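You operate a simulated robot arm through the tools that you are given. There is no shell and no other tool.

You run a simulated robot arm. Do the job below in one go: nothing can be reset, and whatever is moved stays where it is left.

Task
Dust the ledge, put the felt block in the top drawer and set the shade back on the lamp.
Fine: dust with the blue felt block; shut the drawer. What is to be rubbed or washed off counts as gone when no trace of it is left.
Where things are to end (x, y in the base frame): blue felt block within 0.06 m of [0.66, -0.47].
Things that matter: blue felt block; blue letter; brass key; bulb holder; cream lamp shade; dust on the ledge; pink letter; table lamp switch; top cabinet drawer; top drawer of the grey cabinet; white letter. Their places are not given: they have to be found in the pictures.

It is judged by the outcome, as a careful person would: the job done as asked, and still so three seconds after it is handed in. It fails if anything else is knocked over, pushed out of place, dropped, spilled or broken.

Robot
A 7-joint arm with a two-finger parallel gripper, fixed in place. Base frame: the origin is on the floor under the middle of its stand, x ahead of it, y to its left, z up. Readings come in m, rad, newtons and seconds.
With the tool pointing down near the work surface it reaches from about 0.2 to 0.74 m from the base axis. Its first joint turns from -2.897 to 2.897 rad. Payload 1.57 kg.
Tool frame: the origin (TCP) lies between the finger pads and is the grasp point; the fingertips stand 0.03 m ahead of it; z points along the fingers, y is the line along which they close. The gripper opens to 0.11 m. The fingers are 0.024 m wide and 0.012 m thick; the gripper's body (0.048 by 0.112 m) begins 0.078 m behind the TCP.
Orientation is that of the tool frame in the base frame, as a unit quaternion [w, x, y, z]. With the fingers straight down and closing along the base's y, the tool's x points along the base's -x, its y along +y and its z along -z.

Tools
- The arm moves only by the tool apply_moves. Its argument "deltas" is one flat list of numbers, 7 for each row, row after row: the finger opening in m, from 0 to 0.11, then the shift along the base's x, y, z in m, then the turn, a rotation vector about the base's x, y, z in degrees. In form: [fingers, dx, dy, dz, wx, wy, wz, fingers, dx, dy, dz, wx, wy, wz, ...]. A call has 1 to 20 rows; each row is the pose to reach, as a shift and turn from the pose commanded when the call began. Rows are played at 5 a second. More than 0.05 m and 0.15 rad between two rows, or a gripper value outside its range, and nothing of the call is played. A pose out of reach is approached as far as the arm can. The call stops where the force on the tool passes 40 N (or 10 N more than at its start, if that is more) or the arm is blocked; 0.2 s more then pass. The fingers move at their own pace (about 0.045 m/s each) and stop on an object; they squeeze with about 34 N. The grip force told is the motor's: it shows also when the fingers shut on nothing. Time passes only in rows, and 0.2 s behind the last, so rows that repeat a pose let the fingers close. It gives the time, the measured TCP pose, the force on the tool (base axes), the opening and the grip force at its end, in the units of the frame above (readings bear some noise), with the torque about the TCP (base axes, N m) and any sound that the robot's microphone picked up.
- Cameras (640 x 400 px; columns grow to the right, rows downward): "scene" is fixed at [0.2146, -0.5024, 1.5452]; the picture's right is [0.55, -0.84, 0.00], its down [-0.53, -0.35, -0.77] and it looks along [0.64, 0.42, -0.64] (base axes); focal length 214 px, centre (320, 200). "wrist" rides on the gripper at [0.07, 0.016, -0.141] in the tool frame; the picture's right is [-0.23, 0.97, 0.00], its down [-0.86, -0.20, -0.48] and it looks along [-0.47, -0.11, 0.88] (tool axes); focal length 222 px, centre (320, 200).
- camera(camera): a new picture of that camera. The clock stands still meanwhile.
- slide_trunk(by): slides the trunk up (or, below 0, down) by that many m; the arm rides with it, the base frame stays. It gives what a move gives, with no picture.
- measure_at(camera, pixels): for up to 12 pixels [column, row] of the newest picture of that camera ("zoom" is the newest enlarged one), the place [x, y, z] in the base frame of the surface seen there, good to about 0.003 m, but the place of the scene camera against the robot may be out by one fixed shift of up to 0.018 m in any direction. The clock stands still meanwhile.
- close_up(camera, box): a new picture of the part [left, top, right, bottom] of that camera's present view, enlarged. The clock stands still meanwhile.
- close_job(): hands the job in; it is judged then, once.

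Open the gripper and draw the arm clear of the work before you hand the job in, unless the task says otherwise.

The tools are called as a command line: name --argument value ..., lists and objects as JSON in quotes. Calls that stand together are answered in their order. apply_moves: Moves the arm, as the interface text tells. Its arguments: {"type":"object","properties":{"deltas":{"type":"array","items":{"type":"number"}}},"required":["deltas"]} The other tools are called the same way: slide_trunk (by) moves the trunk up or down; camera (camera) takes a picture; measure_at (camera, pixels) gives the place of the surface under pixels of a picture; close_up (camera, box) takes an enlarged picture of a part of a camera's view; close_job () hands the job in.

At the start:

```text
clock: 0.0
tcp_pos: [0.4652, -0.0746, 1.3915]
tool_rot: [0.01, -0.001, 1.0, -0.001]
force: [80.5, -20.6, -133.7]
moment: [1.07, -0.17, 0.68]
opening: 0.11
grip_force: 0.0
trunk travel left (down, up): [-0.554, 0.036]
```

scene: 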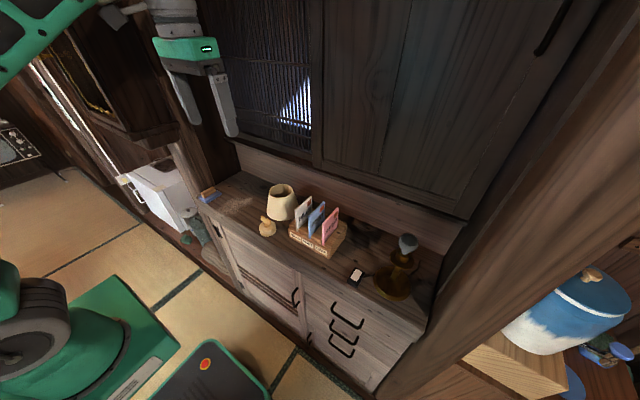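
wrist: 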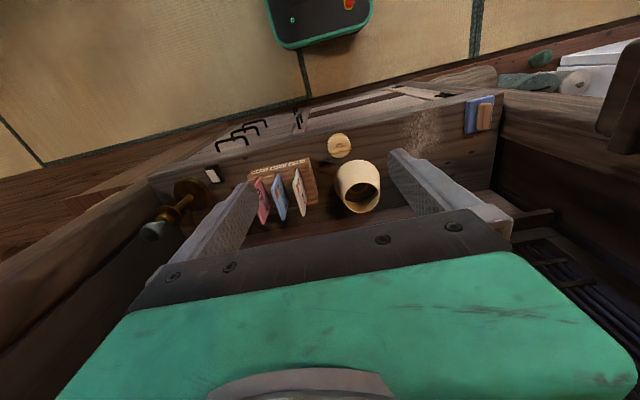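

The start pictures show a ledge with a blue block (scene ~208,195), dust (~238,203), a shade (~280,202), a letter rack, a switch (~356,276) and a lamp base (~400,275). I take enlarged pictures to look closer.

close_up --camera "scene" --box '[180, 150, 340, 250]'

close_up --camera "scene" --box '[300, 210, 460, 310]'

close_up --camera "scene" --box '[220, 230, 420, 390]'

close_up --camera "wrist" --box '[120, 80, 520, 260]'

```text
4.00 times, centred on (260, 200) of scene
```

zoom: 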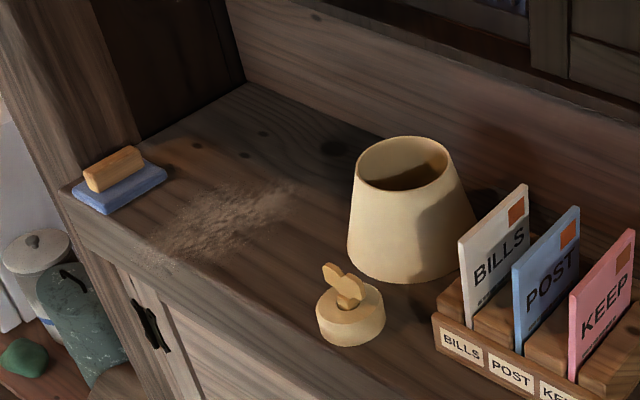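

```text
4.00 times, centred on (380, 260) of scene
```

zoom: 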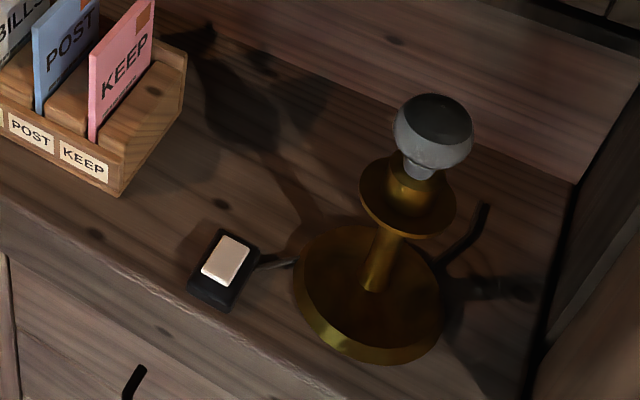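

```text
2.50 times, centred on (320, 310) of scene
```

zoom: 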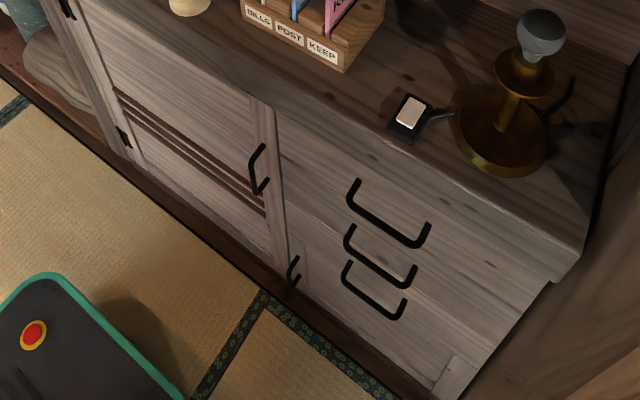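

```text
1.60 times, centred on (320, 170) of wrist
```

zoom: 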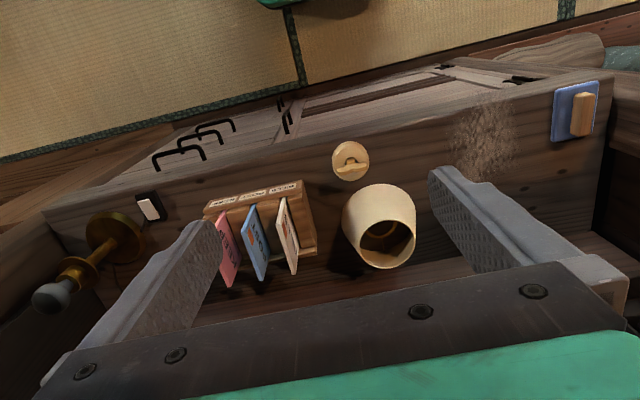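

I measure points on the ledge, block, dust, shade and lamp from the scene view.

camera --camera "scene"

camera --camera "wrist"

measure_at --camera "scene" --pixels '[[208, 192], [213, 199], [235, 205], [250, 185], [281, 190], [268, 231], [350, 333], [346, 314], [346, 347], [355, 275], [407, 242], [392, 288]]'

```text
taken
```

scene: 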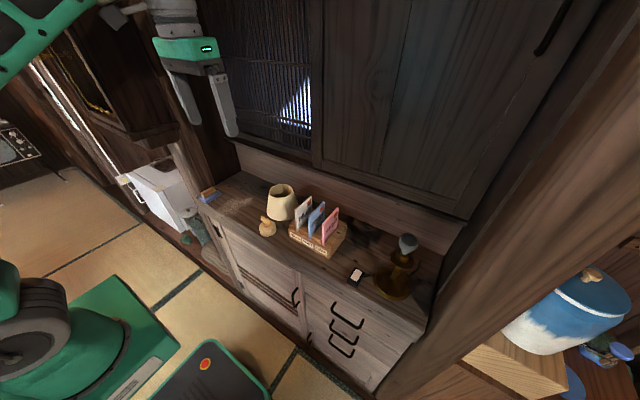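

```text
taken
```

wrist: 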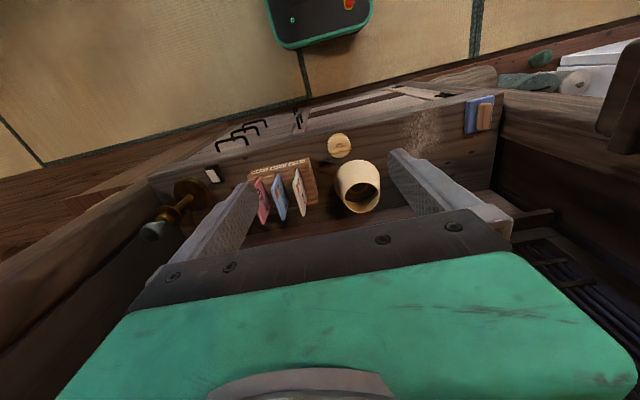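

```text
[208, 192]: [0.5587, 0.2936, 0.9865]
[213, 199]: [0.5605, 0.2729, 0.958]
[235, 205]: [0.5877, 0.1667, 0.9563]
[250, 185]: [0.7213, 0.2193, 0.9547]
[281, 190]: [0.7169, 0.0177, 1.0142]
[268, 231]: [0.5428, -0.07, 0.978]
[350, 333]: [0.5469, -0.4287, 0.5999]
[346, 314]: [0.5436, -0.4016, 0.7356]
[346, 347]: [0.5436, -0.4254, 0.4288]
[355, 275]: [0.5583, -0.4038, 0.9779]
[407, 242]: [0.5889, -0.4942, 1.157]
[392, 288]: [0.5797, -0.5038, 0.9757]
```

I cross-check with the wrist camera, whose place relative to the robot is known, to find the scene camera's fixed shift.

measure_at --camera "wrist" --pixels '[[485, 117], [471, 115], [424, 130], [366, 175], [360, 197], [339, 143], [212, 175], [152, 231], [188, 188], [280, 165], [270, 200], [230, 145]]'

close_up --camera "wrist" --box '[300, 90, 520, 220]'

close_up --camera "wrist" --box '[120, 100, 340, 250]'

close_up --camera "scene" --box '[240, 170, 340, 250]'

```text
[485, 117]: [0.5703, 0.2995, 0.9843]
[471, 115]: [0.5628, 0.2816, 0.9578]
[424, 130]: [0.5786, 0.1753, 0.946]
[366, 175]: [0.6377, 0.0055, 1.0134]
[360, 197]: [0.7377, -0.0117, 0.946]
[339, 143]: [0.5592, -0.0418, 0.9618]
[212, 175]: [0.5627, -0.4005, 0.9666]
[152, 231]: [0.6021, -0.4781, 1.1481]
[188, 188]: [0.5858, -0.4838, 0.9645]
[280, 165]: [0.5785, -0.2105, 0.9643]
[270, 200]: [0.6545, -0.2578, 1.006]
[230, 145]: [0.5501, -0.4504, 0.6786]
```

```text
2.91 times, centred on (410, 155) of wrist
```

zoom: 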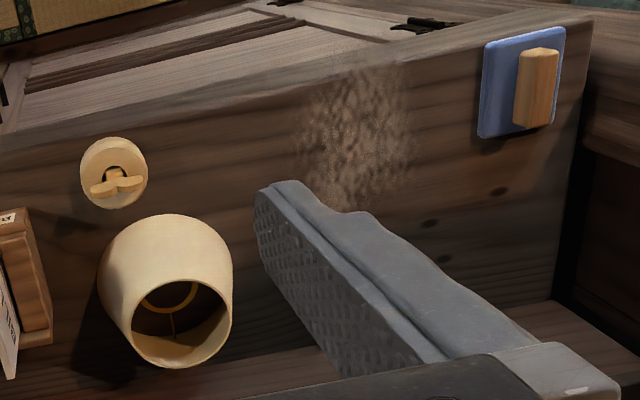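

```text
2.67 times, centred on (230, 175) of wrist
```

zoom: 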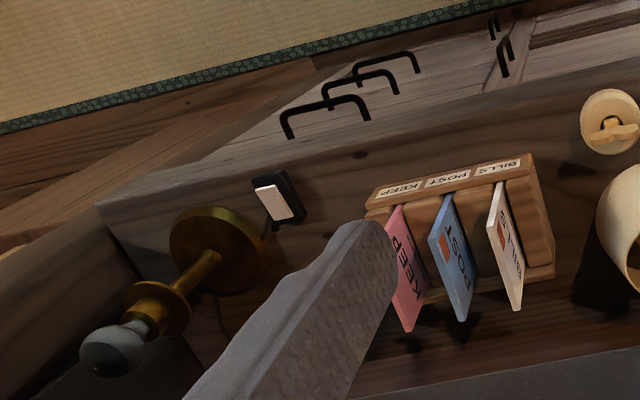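

```text
5.00 times, centred on (290, 210) of scene
```

zoom: 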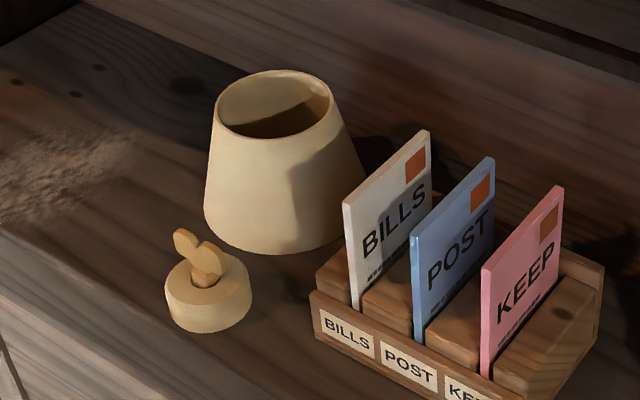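

The ledge top sits at z≈0.946 by the wrist camera, about 0.01 below the scene reading. I start with a no-move row to see whether the large start force persists.

apply_moves --deltas '[0.11, 0, 0, 0, 0, 0, 0, 0.11, 0, 0, 0, 0, 0, 0]'

```text
clock: 0.6
tcp_pos: [0.4659, -0.0733, 1.3907]
tool_rot: [0.013, 0.0, 1.0, -0.002]
force: [33.4, -7.8, -54.9]
moment: [0.41, -0.23, 0.26]
opening: 0.1103
grip_force: 0.0
trunk travel left (down, up): [-0.554, 0.036]
```

The force is settling. I wait a little more before moving.

apply_moves --deltas '[0.11, 0, 0, 0, 0, 0, 0, 0.11, 0, 0, 0, 0, 0, 0, 0.11, 0, 0, 0, 0, 0, 0, 0.11, 0, 0, 0, 0, 0, 0]'

```text
clock: 1.6
tcp_pos: [0.4671, -0.0733, 1.3906]
tool_rot: [0.012, -0.001, 1.0, -0.003]
force: [32.8, -9.3, -54.7]
moment: [0.53, -0.3, 0.37]
opening: 0.1101
grip_force: 0.1
trunk travel left (down, up): [-0.554, 0.036]
```

A constant force reading remains, perhaps an arm posture effect. I try a small retreat toward the base to see how it changes.

apply_moves --deltas '[0.11, -0.02, 0, -0.01, 0, 0, 0, 0.11, -0.04, 0, -0.03, 0, 0, 0, 0.11, -0.05, 0, -0.05, 0, 0, 0, 0.11, -0.05, 0, -0.05, 0, 0, 0]'

```text
clock: 2.6
tcp_pos: [0.4143, -0.071, 1.3399]
tool_rot: [0.009, 0.001, 1.0, -0.002]
force: [0.2, -0.5, -0.8]
moment: [0.01, 0.0, -0.03]
opening: 0.1099
grip_force: 0.0
trunk travel left (down, up): [-0.554, 0.036]
```

Force is now about zero, so the start pose was at the edge of reach. I lower a little to look at the ledge's middle closely with the wrist camera.

apply_moves --deltas '[0.11, -0.01, 0.01, -0.04, 0, 0, 0, 0.11, -0.02, 0.02, -0.08, 0, 0, 0, 0.11, -0.02, 0.03, -0.12, 0, 0, 0, 0.11, -0.02, 0.03, -0.14, 0, 0, 0, 0.11, -0.02, 0.03, -0.14, 0, 0, 0]'

camera --camera "wrist"

camera --camera "scene"

```text
clock: 3.8
tcp_pos: [0.3972, -0.0422, 1.2019]
tool_rot: [0.01, 0.0, 1.0, -0.002]
force: [1.0, -0.6, -0.1]
moment: [0.04, 0.04, 0.0]
opening: 0.1099
grip_force: 0.0
trunk travel left (down, up): [-0.554, 0.036]
```

```text
taken
```

wrist: 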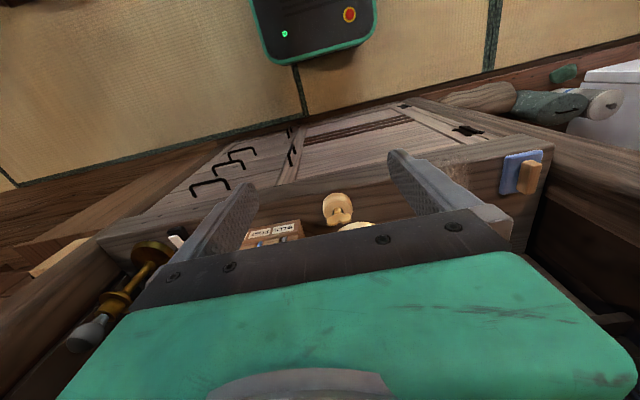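

```text
taken
```

scene: 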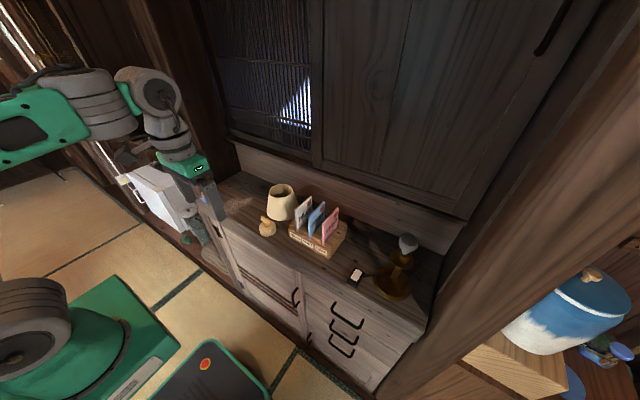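

The drawers and the round object are visible now. I zoom in on the round object (338,208), the drawer handles (~225,165) and the block (~520,175).

close_up --camera "wrist" --box '[240, 170, 400, 260]'

close_up --camera "wrist" --box '[130, 110, 330, 260]'

measure_at --camera "wrist" --pixels '[[211, 181], [191, 188], [228, 187], [240, 149], [217, 165], [229, 160], [338, 200], [335, 215], [215, 200], [250, 170], [175, 205], [282, 165]]'

```text
4.00 times, centred on (320, 215) of wrist
```

zoom: 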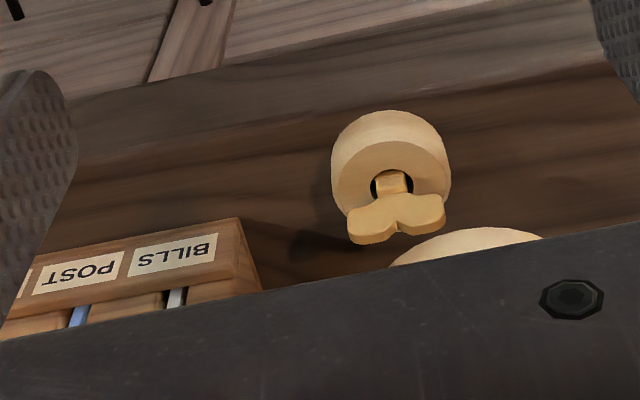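

```text
2.67 times, centred on (230, 185) of wrist
```

zoom: 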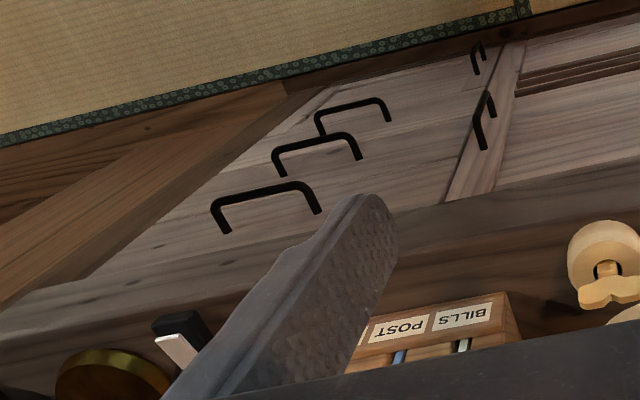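

```text
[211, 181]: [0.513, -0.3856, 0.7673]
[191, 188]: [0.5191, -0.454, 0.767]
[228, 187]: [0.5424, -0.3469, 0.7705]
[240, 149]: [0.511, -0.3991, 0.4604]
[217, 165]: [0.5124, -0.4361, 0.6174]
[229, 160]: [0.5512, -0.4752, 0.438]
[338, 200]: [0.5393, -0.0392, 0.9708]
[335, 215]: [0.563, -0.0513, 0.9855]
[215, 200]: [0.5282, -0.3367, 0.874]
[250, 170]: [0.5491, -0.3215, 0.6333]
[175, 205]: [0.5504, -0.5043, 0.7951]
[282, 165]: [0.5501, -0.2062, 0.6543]
```

The top handle bar is at x≈0.512, y≈-0.345…-0.455, z≈0.767, about 0.04 in front of the drawer face (x≈0.55). I swing the tool over in free space to point along +x with the fingers closing vertically, in front of the top drawer.

apply_moves --deltas '[0.06, -0.004, -0.02, -0.0125, 4.33, -4.33, -4.33, 0.06, -0.008, -0.04, -0.025, 8.66, -8.66, -8.66, 0.06, -0.012, -0.06, -0.0375, 12.99, -12.99, -12.99, 0.06, -0.016, -0.08, -0.05, 17.32, -17.32, -17.32, 0.06, -0.02, -0.1, -0.0625, 21.65, -21.65, -21.65, 0.06, -0.024, -0.12, -0.075, 25.98, -25.98, -25.98, 0.06, -0.028, -0.14, -0.0875, 30.31, -30.31, -30.31, 0.06, -0.032, -0.16, -0.1, 34.64, -34.64, -34.64, 0.06, -0.036, -0.18, -0.1125, 38.97, -38.97, -38.97, 0.06, -0.04, -0.2, -0.125, 43.3, -43.3, -43.3, 0.06, -0.044, -0.22, -0.1375, 47.63, -47.63, -47.63, 0.06, -0.048, -0.24, -0.15, 51.96, -51.96, -51.96, 0.06, -0.052, -0.26, -0.1625, 56.29, -56.29, -56.29, 0.06, -0.056, -0.28, -0.175, 60.62, -60.62, -60.62, 0.06, -0.06, -0.3, -0.1875, 64.95, -64.95, -64.95, 0.06, -0.064, -0.32, -0.2, 69.28, -69.28, -69.28, 0.06, -0.064, -0.33, -0.2, 69.28, -69.28, -69.28]'

camera --camera "scene"

camera --camera "wrist"

```text
clock: 7.4
tcp_pos: [0.2738, -0.2565, 0.9955]
tool_rot: [0.504, 0.508, 0.497, 0.492]
force: [-1.7, 1.1, 0.2]
moment: [0.01, 0.04, -0.11]
opening: 0.0599
grip_force: 0.1
out of reach, approached as far as the arm can: row 14, 15, 16, 17
trunk travel left (down, up): [-0.554, 0.036]
```

```text
taken
```

scene: 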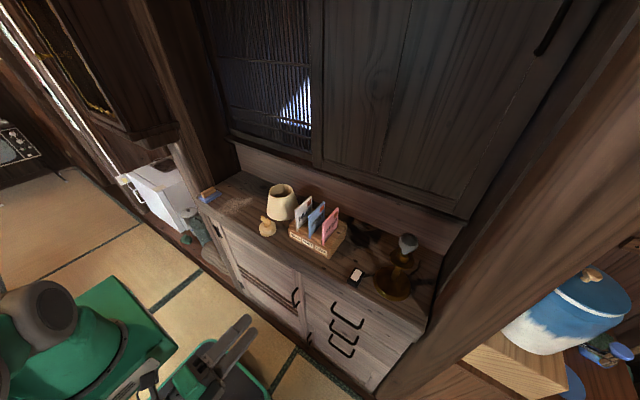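

```text
taken
```

wrist: 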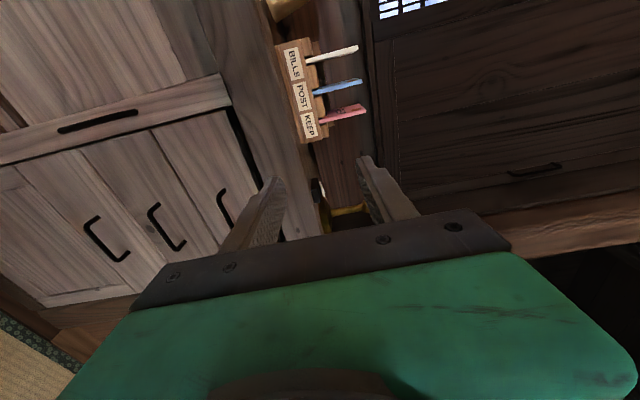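

The tool reached its orientation but rows near the end were out of reach, so a fully level tool is awkward here. I tip the tool 45° downward (pointing +x and down), which the arm should manage better, and check where it stands.

apply_moves --deltas '[0.05, 0, 0, 0, 0, 7.5, 0, 0.05, 0, 0, 0, 0, 15, 0, 0.05, 0, 0, 0, 0, 22.5, 0, 0.05, 0, 0, 0, 0, 30, 0, 0.05, 0, 0, 0, 0, 37.5, 0, 0.05, 0, 0, 0, 0, 45, 0, 0.05, 0, 0, 0, 0, 45, 0]'

```text
clock: 9.0
tcp_pos: [0.2779, -0.2589, 0.9966]
tool_rot: [0.276, 0.657, 0.651, 0.261]
force: [0.1, -0.3, -0.2]
moment: [0.01, 0.0, -0.04]
opening: 0.05
grip_force: 0.0
trunk travel left (down, up): [-0.554, 0.036]
```

The pose is held well now. I move to a stand-off about 8 cm up the 45° line from the handle bar.

apply_moves --deltas '[0.05, 0.02, -0.02, -0.02, 0, 0, 0, 0.05, 0.04, -0.04, -0.04, 0, 0, 0, 0.05, 0.06, -0.06, -0.06, 0, 0, 0, 0.05, 0.08, -0.08, -0.09, 0, 0, 0, 0.05, 0.1, -0.1, -0.12, 0, 0, 0, 0.05, 0.13, -0.12, -0.145, 0, 0, 0, 0.05, 0.155, -0.141, -0.16, 0, 0, 0, 0.05, 0.167, -0.141, -0.163, 0, 0, 0, 0.05, 0.167, -0.141, -0.163, 0, 0, 0]'

camera --camera "wrist"

camera --camera "scene"

```text
clock: 11.0
tcp_pos: [0.4464, -0.3996, 0.8322]
tool_rot: [0.276, 0.656, 0.651, 0.263]
force: [-0.9, -0.2, 0.1]
moment: [-0.02, 0.01, 0.0]
opening: 0.0498
grip_force: 0.0
trunk travel left (down, up): [-0.554, 0.036]
```

```text
taken
```

wrist: 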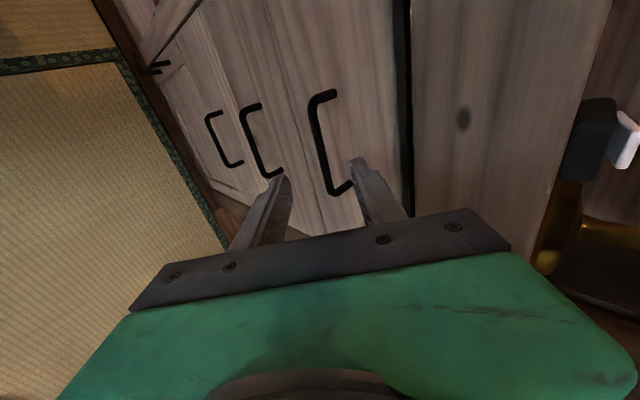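

```text
taken
```

scene: 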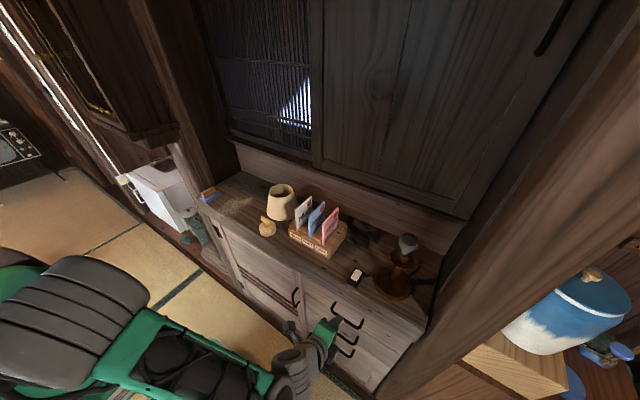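

The top handle is clearly in the wrist view: bar from about (316,105) to (330,185). I measure it.

measure_at --camera "wrist" --pixels '[[316, 115], [318, 140], [323, 165], [329, 184], [345, 140], [395, 120], [420, 120], [409, 60], [334, 95], [300, 200], [280, 110], [246, 125]]'

close_up --camera "wrist" --box '[200, 40, 460, 240]'

```text
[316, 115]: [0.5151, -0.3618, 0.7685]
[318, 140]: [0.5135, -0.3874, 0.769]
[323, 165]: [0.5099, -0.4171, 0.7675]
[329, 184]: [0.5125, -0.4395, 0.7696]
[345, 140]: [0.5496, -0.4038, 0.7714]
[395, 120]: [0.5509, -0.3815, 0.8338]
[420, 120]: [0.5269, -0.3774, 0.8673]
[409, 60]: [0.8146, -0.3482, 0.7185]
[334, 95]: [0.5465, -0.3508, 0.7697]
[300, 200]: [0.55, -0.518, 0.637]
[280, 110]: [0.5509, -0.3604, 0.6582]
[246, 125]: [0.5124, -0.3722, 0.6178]
```

```text
2.00 times, centred on (330, 140) of wrist
```

zoom: 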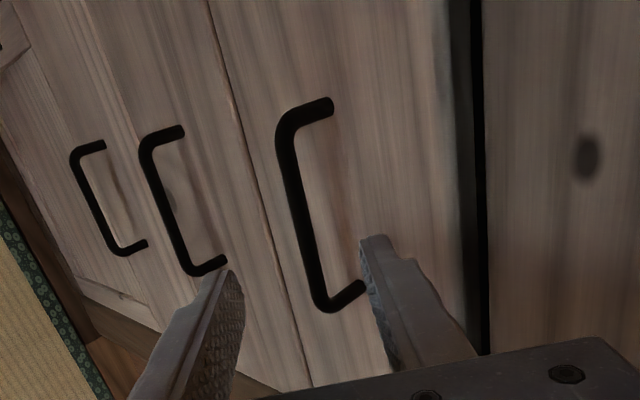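

The bar centre is about (0.515, -0.40, 0.767), nearly on the tool axis. I narrow the fingers to 3 cm, advance 8 cm along the tool axis, then close on the bar.

apply_moves --deltas '[0.03, 0, 0, 0, 0, 0, 0, 0.03, 0.014, 0, -0.014, 0, 0, 0, 0.03, 0.028, 0, -0.028, 0, 0, 0, 0.03, 0.042, 0, -0.041, 0, 0, 0, 0.03, 0.05, 0, -0.049, 0, 0, 0, 0.03, 0.058, 0, -0.056, 0, 0, 0, 0.03, 0.058, 0, -0.056, 0, 0, 0, 0.0, 0.058, 0, -0.056, 0, 0, 0, 0.0, 0.058, 0, -0.056, 0, 0, 0, 0.0, 0.058, 0, -0.056, 0, 0, 0]'

camera --camera "wrist"

```text
clock: 13.2
tcp_pos: [0.5048, -0.4022, 0.7754]
tool_rot: [0.276, 0.655, 0.652, 0.263]
force: [2.0, 0.0, 0.2]
moment: [-0.42, 0.0, 0.56]
opening: 0.0097
grip_force: 27.9
trunk travel left (down, up): [-0.554, 0.036]
```

```text
taken
```

wrist: 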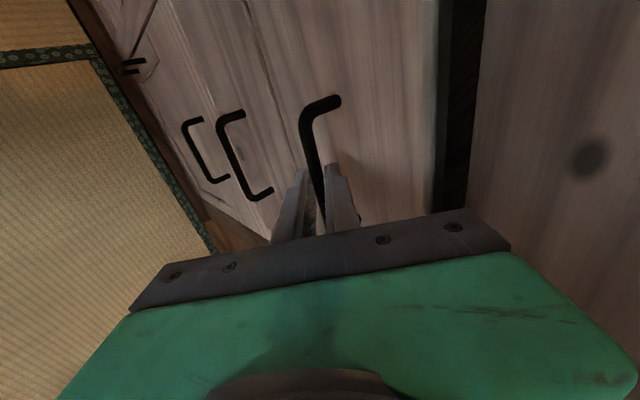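

The fingers hold the bar (opening 0.0097, grip 28 N). I pull the drawer straight out along -x.

apply_moves --deltas '[0.0, -0.01, 0, 0, 0, 0, 0, 0.0, -0.025, 0, 0, 0, 0, 0, 0.0, -0.04, 0, 0, 0, 0, 0, 0.0, -0.055, 0, 0, 0, 0, 0, 0.0, -0.07, 0, 0, 0, 0, 0, 0.0, -0.07, 0, 0, 0, 0, 0]'

camera --camera "scene"

```text
clock: 14.6
tcp_pos: [0.4318, -0.4012, 0.7768]
tool_rot: [0.274, 0.658, 0.651, 0.262]
force: [-2.3, -5.3, -8.6]
moment: [-0.96, 0.12, -0.01]
opening: 0.01
grip_force: 28.5
trunk travel left (down, up): [-0.554, 0.036]
```

```text
taken
```

scene: 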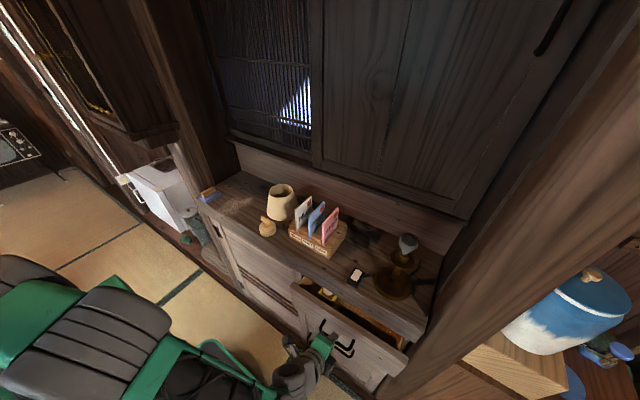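

The drawer is sliding out with little force and something brass shows inside at (327,293). I keep pulling out to about 0.24 m in total.

apply_moves --deltas '[0.0, -0.015, 0, 0, 0, 0, 0, 0.0, -0.03, 0, 0, 0, 0, 0, 0.0, -0.045, 0, 0, 0, 0, 0, 0.0, -0.06, 0, 0, 0, 0, 0, 0.0, -0.075, 0, 0, 0, 0, 0, 0.0, -0.09, 0, 0, 0, 0, 0, 0.0, -0.105, 0, 0, 0, 0, 0, 0.0, -0.12, 0, 0, 0, 0, 0, 0.0, -0.135, 0, 0, 0, 0, 0, 0.0, -0.15, 0, 0, 0, 0, 0, 0.0, -0.165, 0, 0, 0, 0, 0, 0.0, -0.165, 0, 0, 0, 0, 0]'

camera --camera "scene"

camera --camera "wrist"

```text
clock: 17.2
tcp_pos: [0.2682, -0.4006, 0.7763]
tool_rot: [0.275, 0.656, 0.652, 0.264]
force: [-1.9, 5.0, 6.4]
moment: [0.03, -0.07, 0.89]
opening: 0.0097
grip_force: 28.0
trunk travel left (down, up): [-0.554, 0.036]
```

```text
taken
```

scene: 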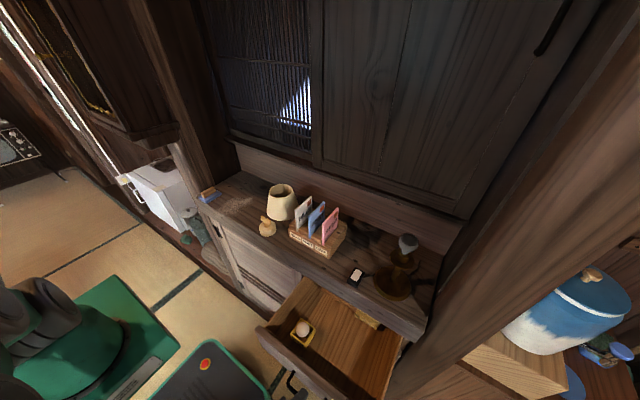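

```text
taken
```

wrist: 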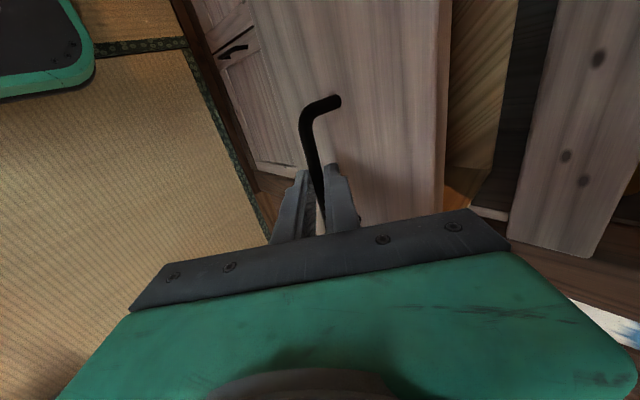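

The drawer is out about 0.237 m. I zoom into it to see its contents at (302,330) and (368,318).

close_up --camera "scene" --box '[240, 260, 440, 400]'

measure_at --camera "scene" --pixels '[[302, 329], [295, 340], [312, 330], [301, 317], [368, 318], [378, 326], [358, 310], [345, 345], [370, 385], [310, 283], [262, 325], [330, 310]]'

```text
2.86 times, centred on (340, 330) of scene
```

zoom: 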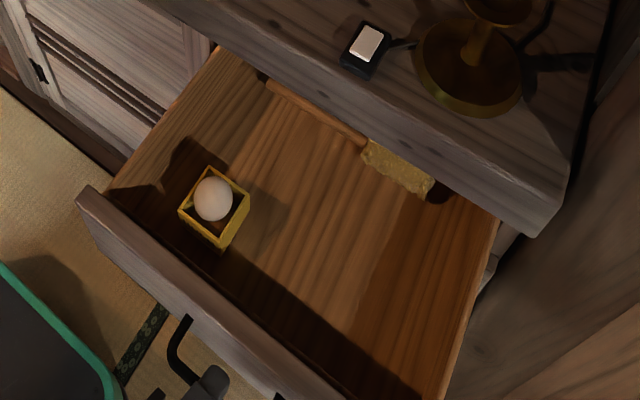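

```text
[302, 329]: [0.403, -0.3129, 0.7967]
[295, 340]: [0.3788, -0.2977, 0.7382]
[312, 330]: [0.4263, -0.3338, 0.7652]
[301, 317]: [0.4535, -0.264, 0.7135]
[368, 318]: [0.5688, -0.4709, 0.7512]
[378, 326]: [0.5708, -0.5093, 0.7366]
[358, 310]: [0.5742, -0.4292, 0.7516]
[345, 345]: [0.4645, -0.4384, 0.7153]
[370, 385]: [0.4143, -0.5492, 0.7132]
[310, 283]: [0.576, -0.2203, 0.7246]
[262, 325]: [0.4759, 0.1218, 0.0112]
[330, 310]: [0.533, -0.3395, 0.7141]
```

Inside are an egg in a small yellow box (front left, around (0.40,-0.31)) and a brush at the back; the block's spot (closed 0.66 → open ≈0.423, y -0.47) is free. I release the bar and back off along the tool axis.

apply_moves --deltas '[0.04, 0, 0, 0, 0, 0, 0, 0.04, 0, 0, 0, 0, 0, 0, 0.04, 0, 0, 0, 0, 0, 0, 0.04, -0.014, 0, 0.014, 0, 0, 0, 0.04, -0.028, 0, 0.028, 0, 0, 0, 0.04, -0.042, 0, 0.042, 0, 0, 0, 0.04, -0.05, 0, 0.06, 0, 0, 0, 0.04, -0.05, 0, 0.09, 0, 0, 0, 0.04, -0.05, 0, 0.12, 0, 0, 0, 0.04, -0.05, 0, 0.15, 0, 0, 0, 0.04, -0.05, 0, 0.15, 0, 0, 0]'

camera --camera "scene"

```text
clock: 19.6
tcp_pos: [0.2172, -0.3996, 0.9249]
tool_rot: [0.276, 0.657, 0.651, 0.263]
force: [0.1, 0.1, -0.2]
moment: [-0.03, -0.01, -0.04]
opening: 0.04
grip_force: 0.0
trunk travel left (down, up): [-0.554, 0.036]
```

```text
taken
```

scene: 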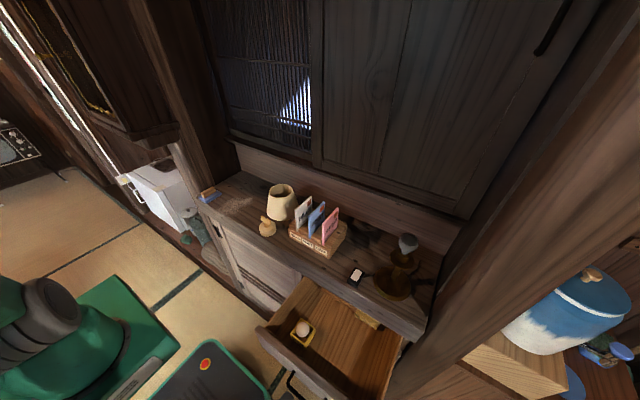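

The handle is free and the drawer stays out. I swing back to tool-down with the fingers closing along y, moving toward the left part of the ledge at a safe height.

apply_moves --deltas '[0.08, 0.0116, 0.0357, 0.0161, -2.513, 2.513, 6.067, 0.08, 0.0233, 0.0714, 0.0321, -5.026, 5.026, 12.134, 0.08, 0.0349, 0.1071, 0.0482, -7.539, 7.539, 18.201, 0.08, 0.0466, 0.1429, 0.0643, -10.05, 10.05, 24.27, 0.08, 0.0582, 0.1786, 0.0804, -12.56, 12.56, 30.34, 0.08, 0.0699, 0.2143, 0.0964, -15.08, 15.08, 36.4, 0.08, 0.0815, 0.25, 0.1125, -17.59, 17.59, 42.47, 0.08, 0.0931, 0.2857, 0.1286, -20.1, 20.1, 48.54, 0.08, 0.1048, 0.3214, 0.1446, -22.62, 22.62, 54.6, 0.08, 0.1164, 0.3571, 0.1607, -25.13, 25.13, 60.67, 0.08, 0.1281, 0.3929, 0.1768, -27.64, 27.64, 66.74, 0.08, 0.1397, 0.4286, 0.1929, -30.15, 30.15, 72.81, 0.08, 0.1514, 0.4643, 0.2089, -32.67, 32.67, 78.87, 0.08, 0.163, 0.5, 0.225, -35.18, 35.18, 84.94, 0.08, 0.163, 0.5, 0.225, -35.18, 35.18, 84.94]'

camera --camera "wrist"

camera --camera "scene"

```text
clock: 22.8
tcp_pos: [0.381, 0.0998, 1.1512]
tool_rot: [0.01, -0.001, 1.0, -0.004]
force: [-0.9, -0.3, 0.3]
moment: [-0.01, 0.0, 0.02]
opening: 0.0803
grip_force: 0.1
trunk travel left (down, up): [-0.554, 0.036]
```

```text
taken
```

wrist: 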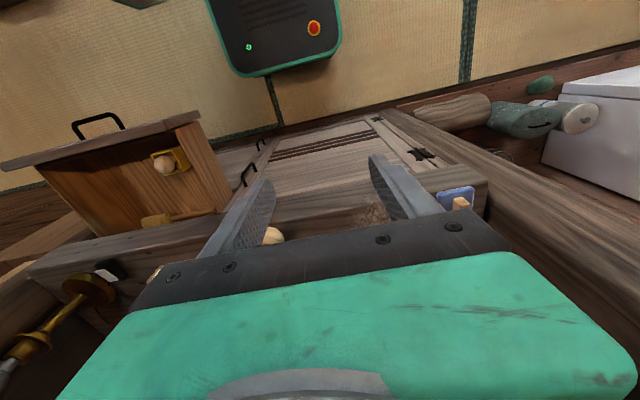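

```text
taken
```

scene: 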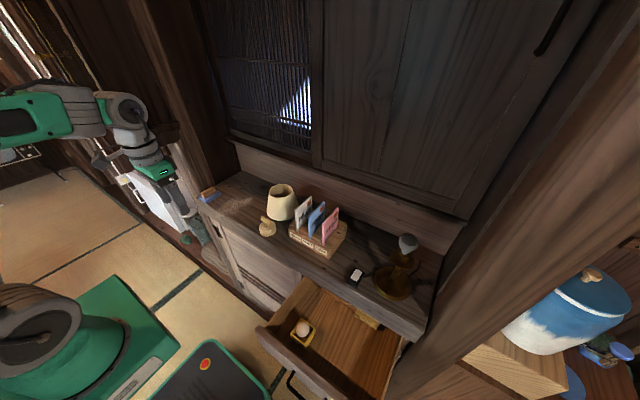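

I move above the block area at height to look at it closely with the wrist camera.

apply_moves --deltas '[0.08, 0.03, 0.035, 0.01, 0, 0, 0, 0.08, 0.06, 0.07, 0.02, 0, 0, 0, 0.08, 0.09, 0.105, 0.02, 0, 0, 0, 0.08, 0.11, 0.14, 0.02, 0, 0, 0, 0.08, 0.12, 0.165, 0.02, 0, 0, 0, 0.08, 0.12, 0.165, 0.02, 0, 0, 0]'

camera --camera "wrist"

close_up --camera "wrist" --box '[220, 80, 480, 240]'

close_up --camera "scene" --box '[150, 120, 290, 240]'

```text
clock: 23.6
tcp_pos: [0.4657, 0.1964, 1.1733]
tool_rot: [0.003, 0.001, 1.0, -0.004]
force: [3.6, -9.7, -0.8]
moment: [1.12, 0.6, -0.04]
opening: 0.08
grip_force: 0.1
trunk travel left (down, up): [-0.554, 0.036]
stopped in row 4: the force on the tool passed its limit at 100 N (the readings are from after the stop); the commanded pose is now the measured one
```

```text
taken
```

wrist: 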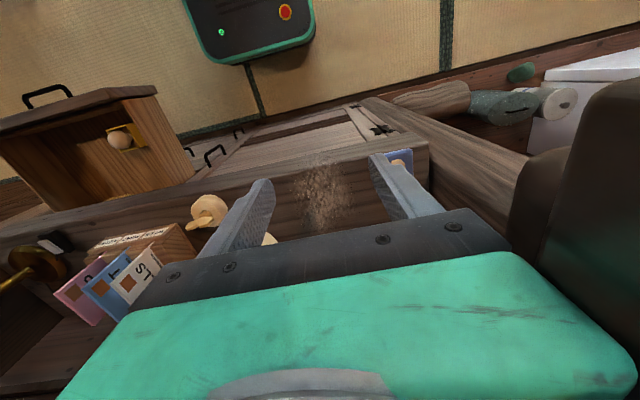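

```text
2.46 times, centred on (350, 160) of wrist
```

zoom: 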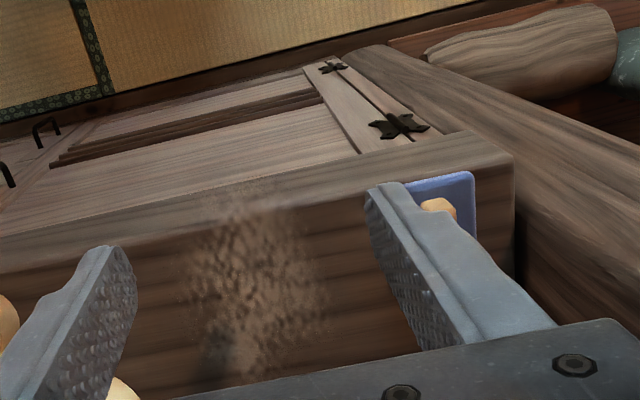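

```text
3.33 times, centred on (220, 180) of scene
```

zoom: 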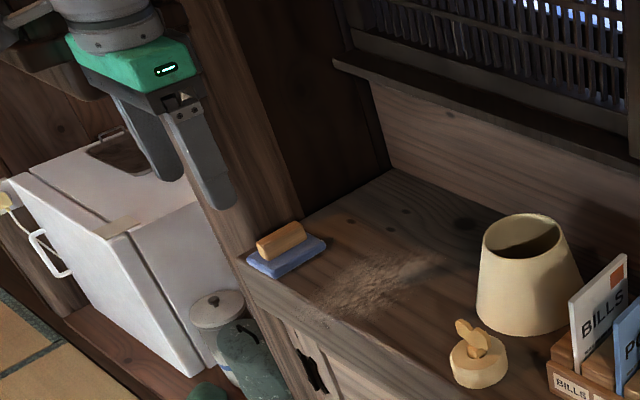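

The move stopped at a contact (100 N): a dark object fills the right of the wrist view (~(590,170)). I measure what that is before doing anything else.

measure_at --camera "wrist" --pixels '[[530, 180], [560, 160], [600, 120], [620, 200], [580, 240], [600, 290], [636, 90], [520, 220], [460, 160], [400, 158], [320, 195], [330, 170]]'

camera --camera "scene"

measure_at --camera "scene" --pixels '[[100, 60], [140, 110], [168, 135], [120, 130], [60, 40], [190, 140], [215, 130], [200, 100], [175, 175], [230, 90], [240, 150], [180, 70]]'

```text
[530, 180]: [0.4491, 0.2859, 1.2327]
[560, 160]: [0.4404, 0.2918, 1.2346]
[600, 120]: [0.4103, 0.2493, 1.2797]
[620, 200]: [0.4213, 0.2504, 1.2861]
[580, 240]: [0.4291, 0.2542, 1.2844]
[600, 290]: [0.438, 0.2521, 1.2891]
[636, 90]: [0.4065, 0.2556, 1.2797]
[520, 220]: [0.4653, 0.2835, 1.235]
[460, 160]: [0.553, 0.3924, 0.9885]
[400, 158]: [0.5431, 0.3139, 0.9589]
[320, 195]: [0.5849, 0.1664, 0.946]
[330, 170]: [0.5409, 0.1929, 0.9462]
```

```text
taken
```

scene: 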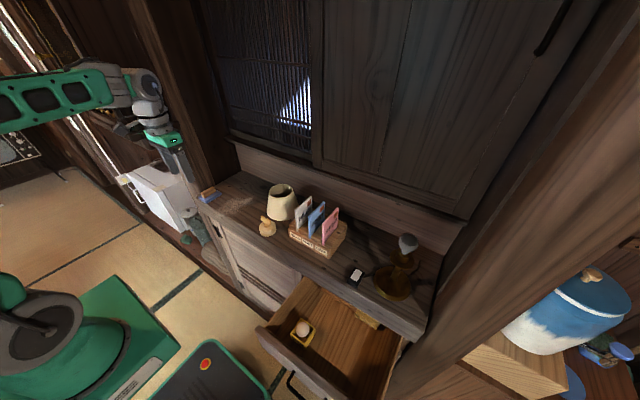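

```text
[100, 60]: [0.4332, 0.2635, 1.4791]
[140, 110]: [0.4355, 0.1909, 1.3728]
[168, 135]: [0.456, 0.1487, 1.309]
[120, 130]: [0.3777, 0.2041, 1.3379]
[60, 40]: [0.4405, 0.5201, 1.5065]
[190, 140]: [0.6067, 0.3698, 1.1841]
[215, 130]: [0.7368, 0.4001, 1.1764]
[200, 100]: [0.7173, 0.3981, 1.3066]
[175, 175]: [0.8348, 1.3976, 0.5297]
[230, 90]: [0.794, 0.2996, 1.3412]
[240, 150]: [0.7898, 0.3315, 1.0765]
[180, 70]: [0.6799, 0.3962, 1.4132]
```

A hanging cabinet with its lower edge around z≈1.23 and side at y≈0.25 is in the way at the upper left. I back off toward -y and then measure its extents from the scene camera.

apply_moves --deltas '[0.08, 0, -0.02, 0, 0, 0, 0, 0.08, -0.01, -0.05, -0.01, 0, 0, 0, 0.08, -0.03, -0.09, -0.02, 0, 0, 0, 0.08, -0.06, -0.13, -0.02, 0, 0, 0, 0.08, -0.09, -0.17, -0.02, 0, 0, 0, 0.08, -0.12, -0.21, -0.02, 0, 0, 0, 0.08, -0.15, -0.25, -0.02, 0, 0, 0, 0.08, -0.17, -0.29, -0.02, 0, 0, 0, 0.08, -0.17, -0.33, -0.02, 0, 0, 0, 0.08, -0.17, -0.36, -0.02, 0, 0, 0]'

camera --camera "scene"

close_up --camera "scene" --box '[0, 0, 300, 240]'

```text
clock: 25.8
tcp_pos: [0.2974, -0.163, 1.1539]
tool_rot: [0.003, 0.0, 1.0, -0.005]
force: [0.5, -0.4, 0.3]
moment: [-0.02, 0.0, -0.02]
opening: 0.0798
grip_force: 0.0
trunk travel left (down, up): [-0.554, 0.036]
```

```text
taken
```

scene: 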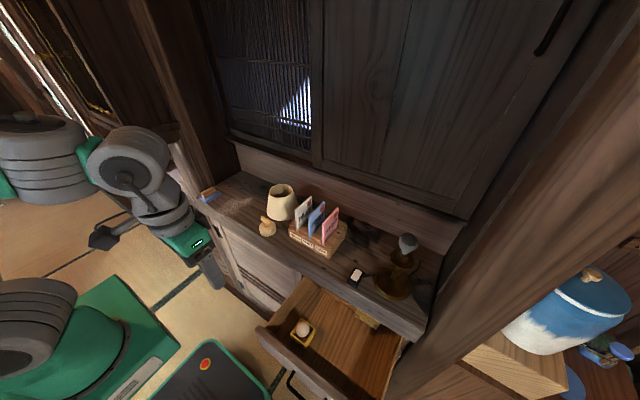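

```text
1.67 times, centred on (150, 120) of scene
```

zoom: 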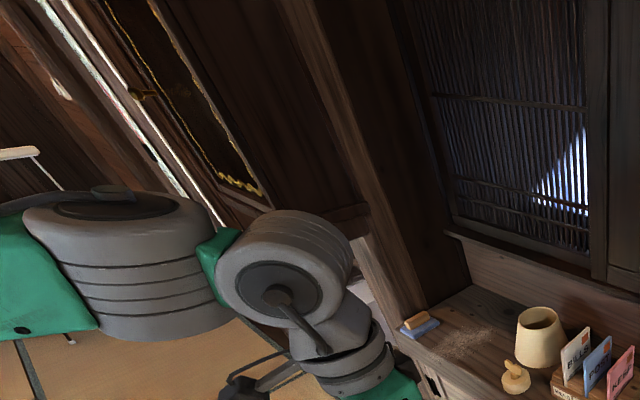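

I measure the hanging cabinet's edges and the post beside the block from this picture.

measure_at --camera "zoom" --pixels '[[345, 213], [368, 208], [300, 180], [240, 100], [260, 190], [225, 165], [330, 80], [372, 180], [385, 285], [400, 250], [205, 60], [290, 60]]'

measure_at --camera "scene" --pixels '[[172, 122], [160, 118], [140, 105], [120, 60], [100, 30], [178, 145], [190, 165], [200, 150], [60, 30], [145, 60], [176, 120], [150, 20]]'

```text
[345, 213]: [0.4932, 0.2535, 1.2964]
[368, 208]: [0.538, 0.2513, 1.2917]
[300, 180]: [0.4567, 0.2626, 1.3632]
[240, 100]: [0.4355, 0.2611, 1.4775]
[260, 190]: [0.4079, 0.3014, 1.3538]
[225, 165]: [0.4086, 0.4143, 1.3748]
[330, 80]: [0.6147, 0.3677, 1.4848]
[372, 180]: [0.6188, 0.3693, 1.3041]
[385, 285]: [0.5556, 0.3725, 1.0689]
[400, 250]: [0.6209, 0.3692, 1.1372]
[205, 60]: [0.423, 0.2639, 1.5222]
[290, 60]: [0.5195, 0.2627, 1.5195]
```

```text
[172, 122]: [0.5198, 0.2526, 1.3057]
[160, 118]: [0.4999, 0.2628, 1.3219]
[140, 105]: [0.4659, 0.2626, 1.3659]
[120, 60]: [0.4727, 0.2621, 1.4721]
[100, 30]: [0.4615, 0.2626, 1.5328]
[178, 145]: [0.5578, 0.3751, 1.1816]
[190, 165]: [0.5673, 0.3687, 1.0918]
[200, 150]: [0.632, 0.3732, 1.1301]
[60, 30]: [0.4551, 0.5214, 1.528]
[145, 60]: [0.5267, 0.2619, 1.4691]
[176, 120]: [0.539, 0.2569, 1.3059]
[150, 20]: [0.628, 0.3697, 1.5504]
```

The hanging cabinet occupies x≈0.41–0.54, y>0.25, z>1.235, and the post face is at y≈0.37, so I should take the block with a tool leaning in from the -y side. First I yaw the tool +90° (fingers closing along x) in free space.

apply_moves --deltas '[0.09, 0.0125, 0.0167, 0, 0, 0, 7.5, 0.09, 0.025, 0.0333, 0, 0, 0, 15, 0.09, 0.0375, 0.05, 0, 0, 0, 22.5, 0.09, 0.05, 0.0667, 0, 0, 0, 30, 0.09, 0.0625, 0.0833, 0, 0, 0, 37.5, 0.09, 0.075, 0.1, 0, 0, 0, 45, 0.09, 0.0875, 0.1167, 0, 0, 0, 52.5, 0.09, 0.1, 0.1333, 0, 0, 0, 60, 0.09, 0.1125, 0.15, 0, 0, 0, 67.5, 0.09, 0.125, 0.1667, 0, 0, 0, 75, 0.09, 0.1375, 0.1833, 0, 0, 0, 82.5, 0.09, 0.15, 0.2, 0, 0, 0, 90, 0.09, 0.15, 0.2, 0, 0, 0, 90]'

camera --camera "wrist"

```text
clock: 28.6
tcp_pos: [0.4455, 0.0374, 1.1543]
tool_rot: [-0.007, 0.708, -0.707, 0.001]
force: [0.5, 0.6, 0.9]
moment: [0.01, 0.01, 0.03]
opening: 0.0902
grip_force: 0.0
trunk travel left (down, up): [-0.554, 0.036]
```

```text
taken
```

wrist: 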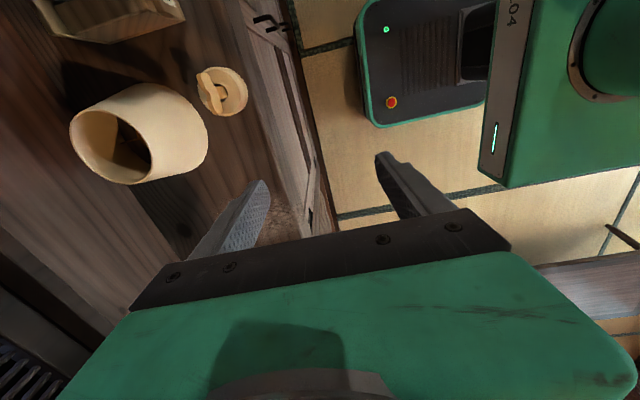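

This gives a good view of the shade at (140,130), so I take a close-up and measure its rims while here.

close_up --camera "wrist" --box '[40, 50, 280, 210]'

measure_at --camera "wrist" --pixels '[[85, 118], [110, 182], [149, 170], [73, 140], [120, 118], [207, 150], [165, 90], [195, 175], [115, 140], [110, 150], [225, 85], [208, 80]]'

```text
2.50 times, centred on (160, 130) of wrist
```

zoom: 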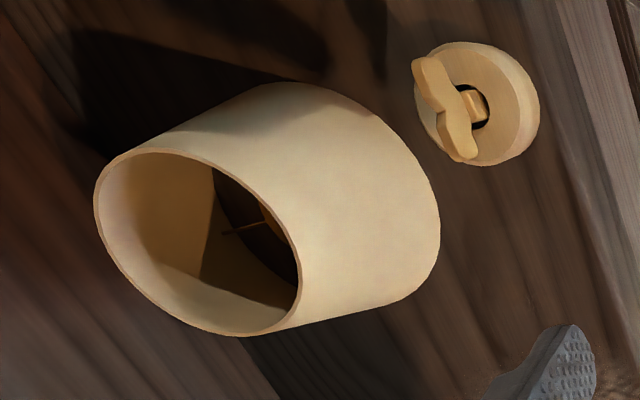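

```text
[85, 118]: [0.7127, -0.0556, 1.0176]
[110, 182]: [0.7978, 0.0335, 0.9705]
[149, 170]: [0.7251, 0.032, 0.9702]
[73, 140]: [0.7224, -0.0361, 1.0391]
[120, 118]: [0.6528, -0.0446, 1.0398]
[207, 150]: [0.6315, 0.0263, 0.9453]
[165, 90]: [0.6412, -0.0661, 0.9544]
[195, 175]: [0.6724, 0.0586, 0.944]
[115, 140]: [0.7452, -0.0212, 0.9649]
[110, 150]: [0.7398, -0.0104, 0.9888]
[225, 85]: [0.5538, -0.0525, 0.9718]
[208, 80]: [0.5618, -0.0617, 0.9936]
```

I measure points around the shade's top rim in the enlarged picture to get its size and centre.

measure_at --camera "zoom" --pixels '[[97, 200], [120, 158], [165, 151], [220, 168], [265, 207], [293, 258], [297, 300], [262, 331], [215, 331], [160, 303], [120, 260], [265, 215]]'

measure_at --camera "wrist" --pixels '[[205, 152], [198, 166], [180, 172], [190, 176], [208, 160], [172, 176], [206, 135], [193, 110], [186, 100], [160, 82], [209, 148], [150, 185]]'

```text
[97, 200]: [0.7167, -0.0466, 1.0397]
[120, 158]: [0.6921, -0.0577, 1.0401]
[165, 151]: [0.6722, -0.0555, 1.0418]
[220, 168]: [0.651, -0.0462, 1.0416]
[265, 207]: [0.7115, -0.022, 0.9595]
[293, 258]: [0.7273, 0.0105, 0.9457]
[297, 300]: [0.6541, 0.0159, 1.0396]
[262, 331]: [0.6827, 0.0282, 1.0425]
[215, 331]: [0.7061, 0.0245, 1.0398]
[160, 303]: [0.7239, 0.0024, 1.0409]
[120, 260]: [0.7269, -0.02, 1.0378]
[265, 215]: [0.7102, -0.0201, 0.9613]
```

```text
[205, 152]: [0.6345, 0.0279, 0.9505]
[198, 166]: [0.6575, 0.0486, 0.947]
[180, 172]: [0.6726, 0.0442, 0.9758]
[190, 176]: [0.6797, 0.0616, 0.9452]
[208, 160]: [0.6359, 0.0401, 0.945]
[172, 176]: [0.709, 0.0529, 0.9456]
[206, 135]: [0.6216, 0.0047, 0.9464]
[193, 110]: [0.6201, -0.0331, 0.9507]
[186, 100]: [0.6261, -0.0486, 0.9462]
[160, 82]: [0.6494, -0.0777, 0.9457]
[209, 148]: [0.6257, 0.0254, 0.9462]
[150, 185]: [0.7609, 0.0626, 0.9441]
```

The shade's top rim is at z≈1.04, centre ≈(0.684,-0.015), diameter ≈0.088, base diameter ≈0.132. Now I tilt the tool 40° so it points toward +y and down, for viewing and reaching the block under the cabinet.

apply_moves --deltas '[0.09, 0.01, 0.01, 0, 6.67, 0, 0, 0.09, 0.02, 0.03, 0, 13.33, 0, 0, 0.09, 0.03, 0.05, -0.01, 20, 0, 0, 0.09, 0.04, 0.065, -0.02, 26.67, 0, 0, 0.09, 0.05, 0.08, -0.03, 33.33, 0, 0, 0.09, 0.06, 0.09, -0.03, 40, 0, 0, 0.09, 0.06, 0.09, -0.03, 40, 0, 0]'

camera --camera "wrist"

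camera --camera "scene"

```text
clock: 30.2
tcp_pos: [0.5053, 0.1284, 1.1227]
tool_rot: [0.249, -0.662, 0.665, 0.241]
force: [0.0, -0.7, -0.3]
moment: [-0.01, 0.01, -0.01]
opening: 0.0899
grip_force: 0.0
trunk travel left (down, up): [-0.554, 0.036]
```

```text
taken
```

wrist: 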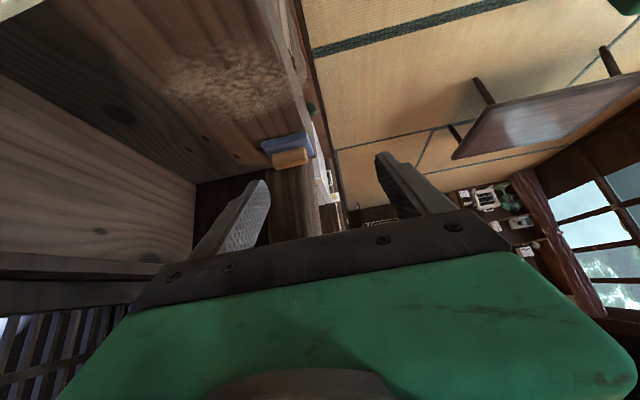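

```text
taken
```

scene: 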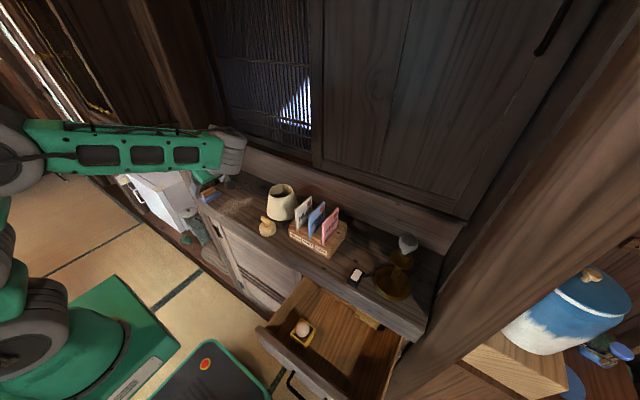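

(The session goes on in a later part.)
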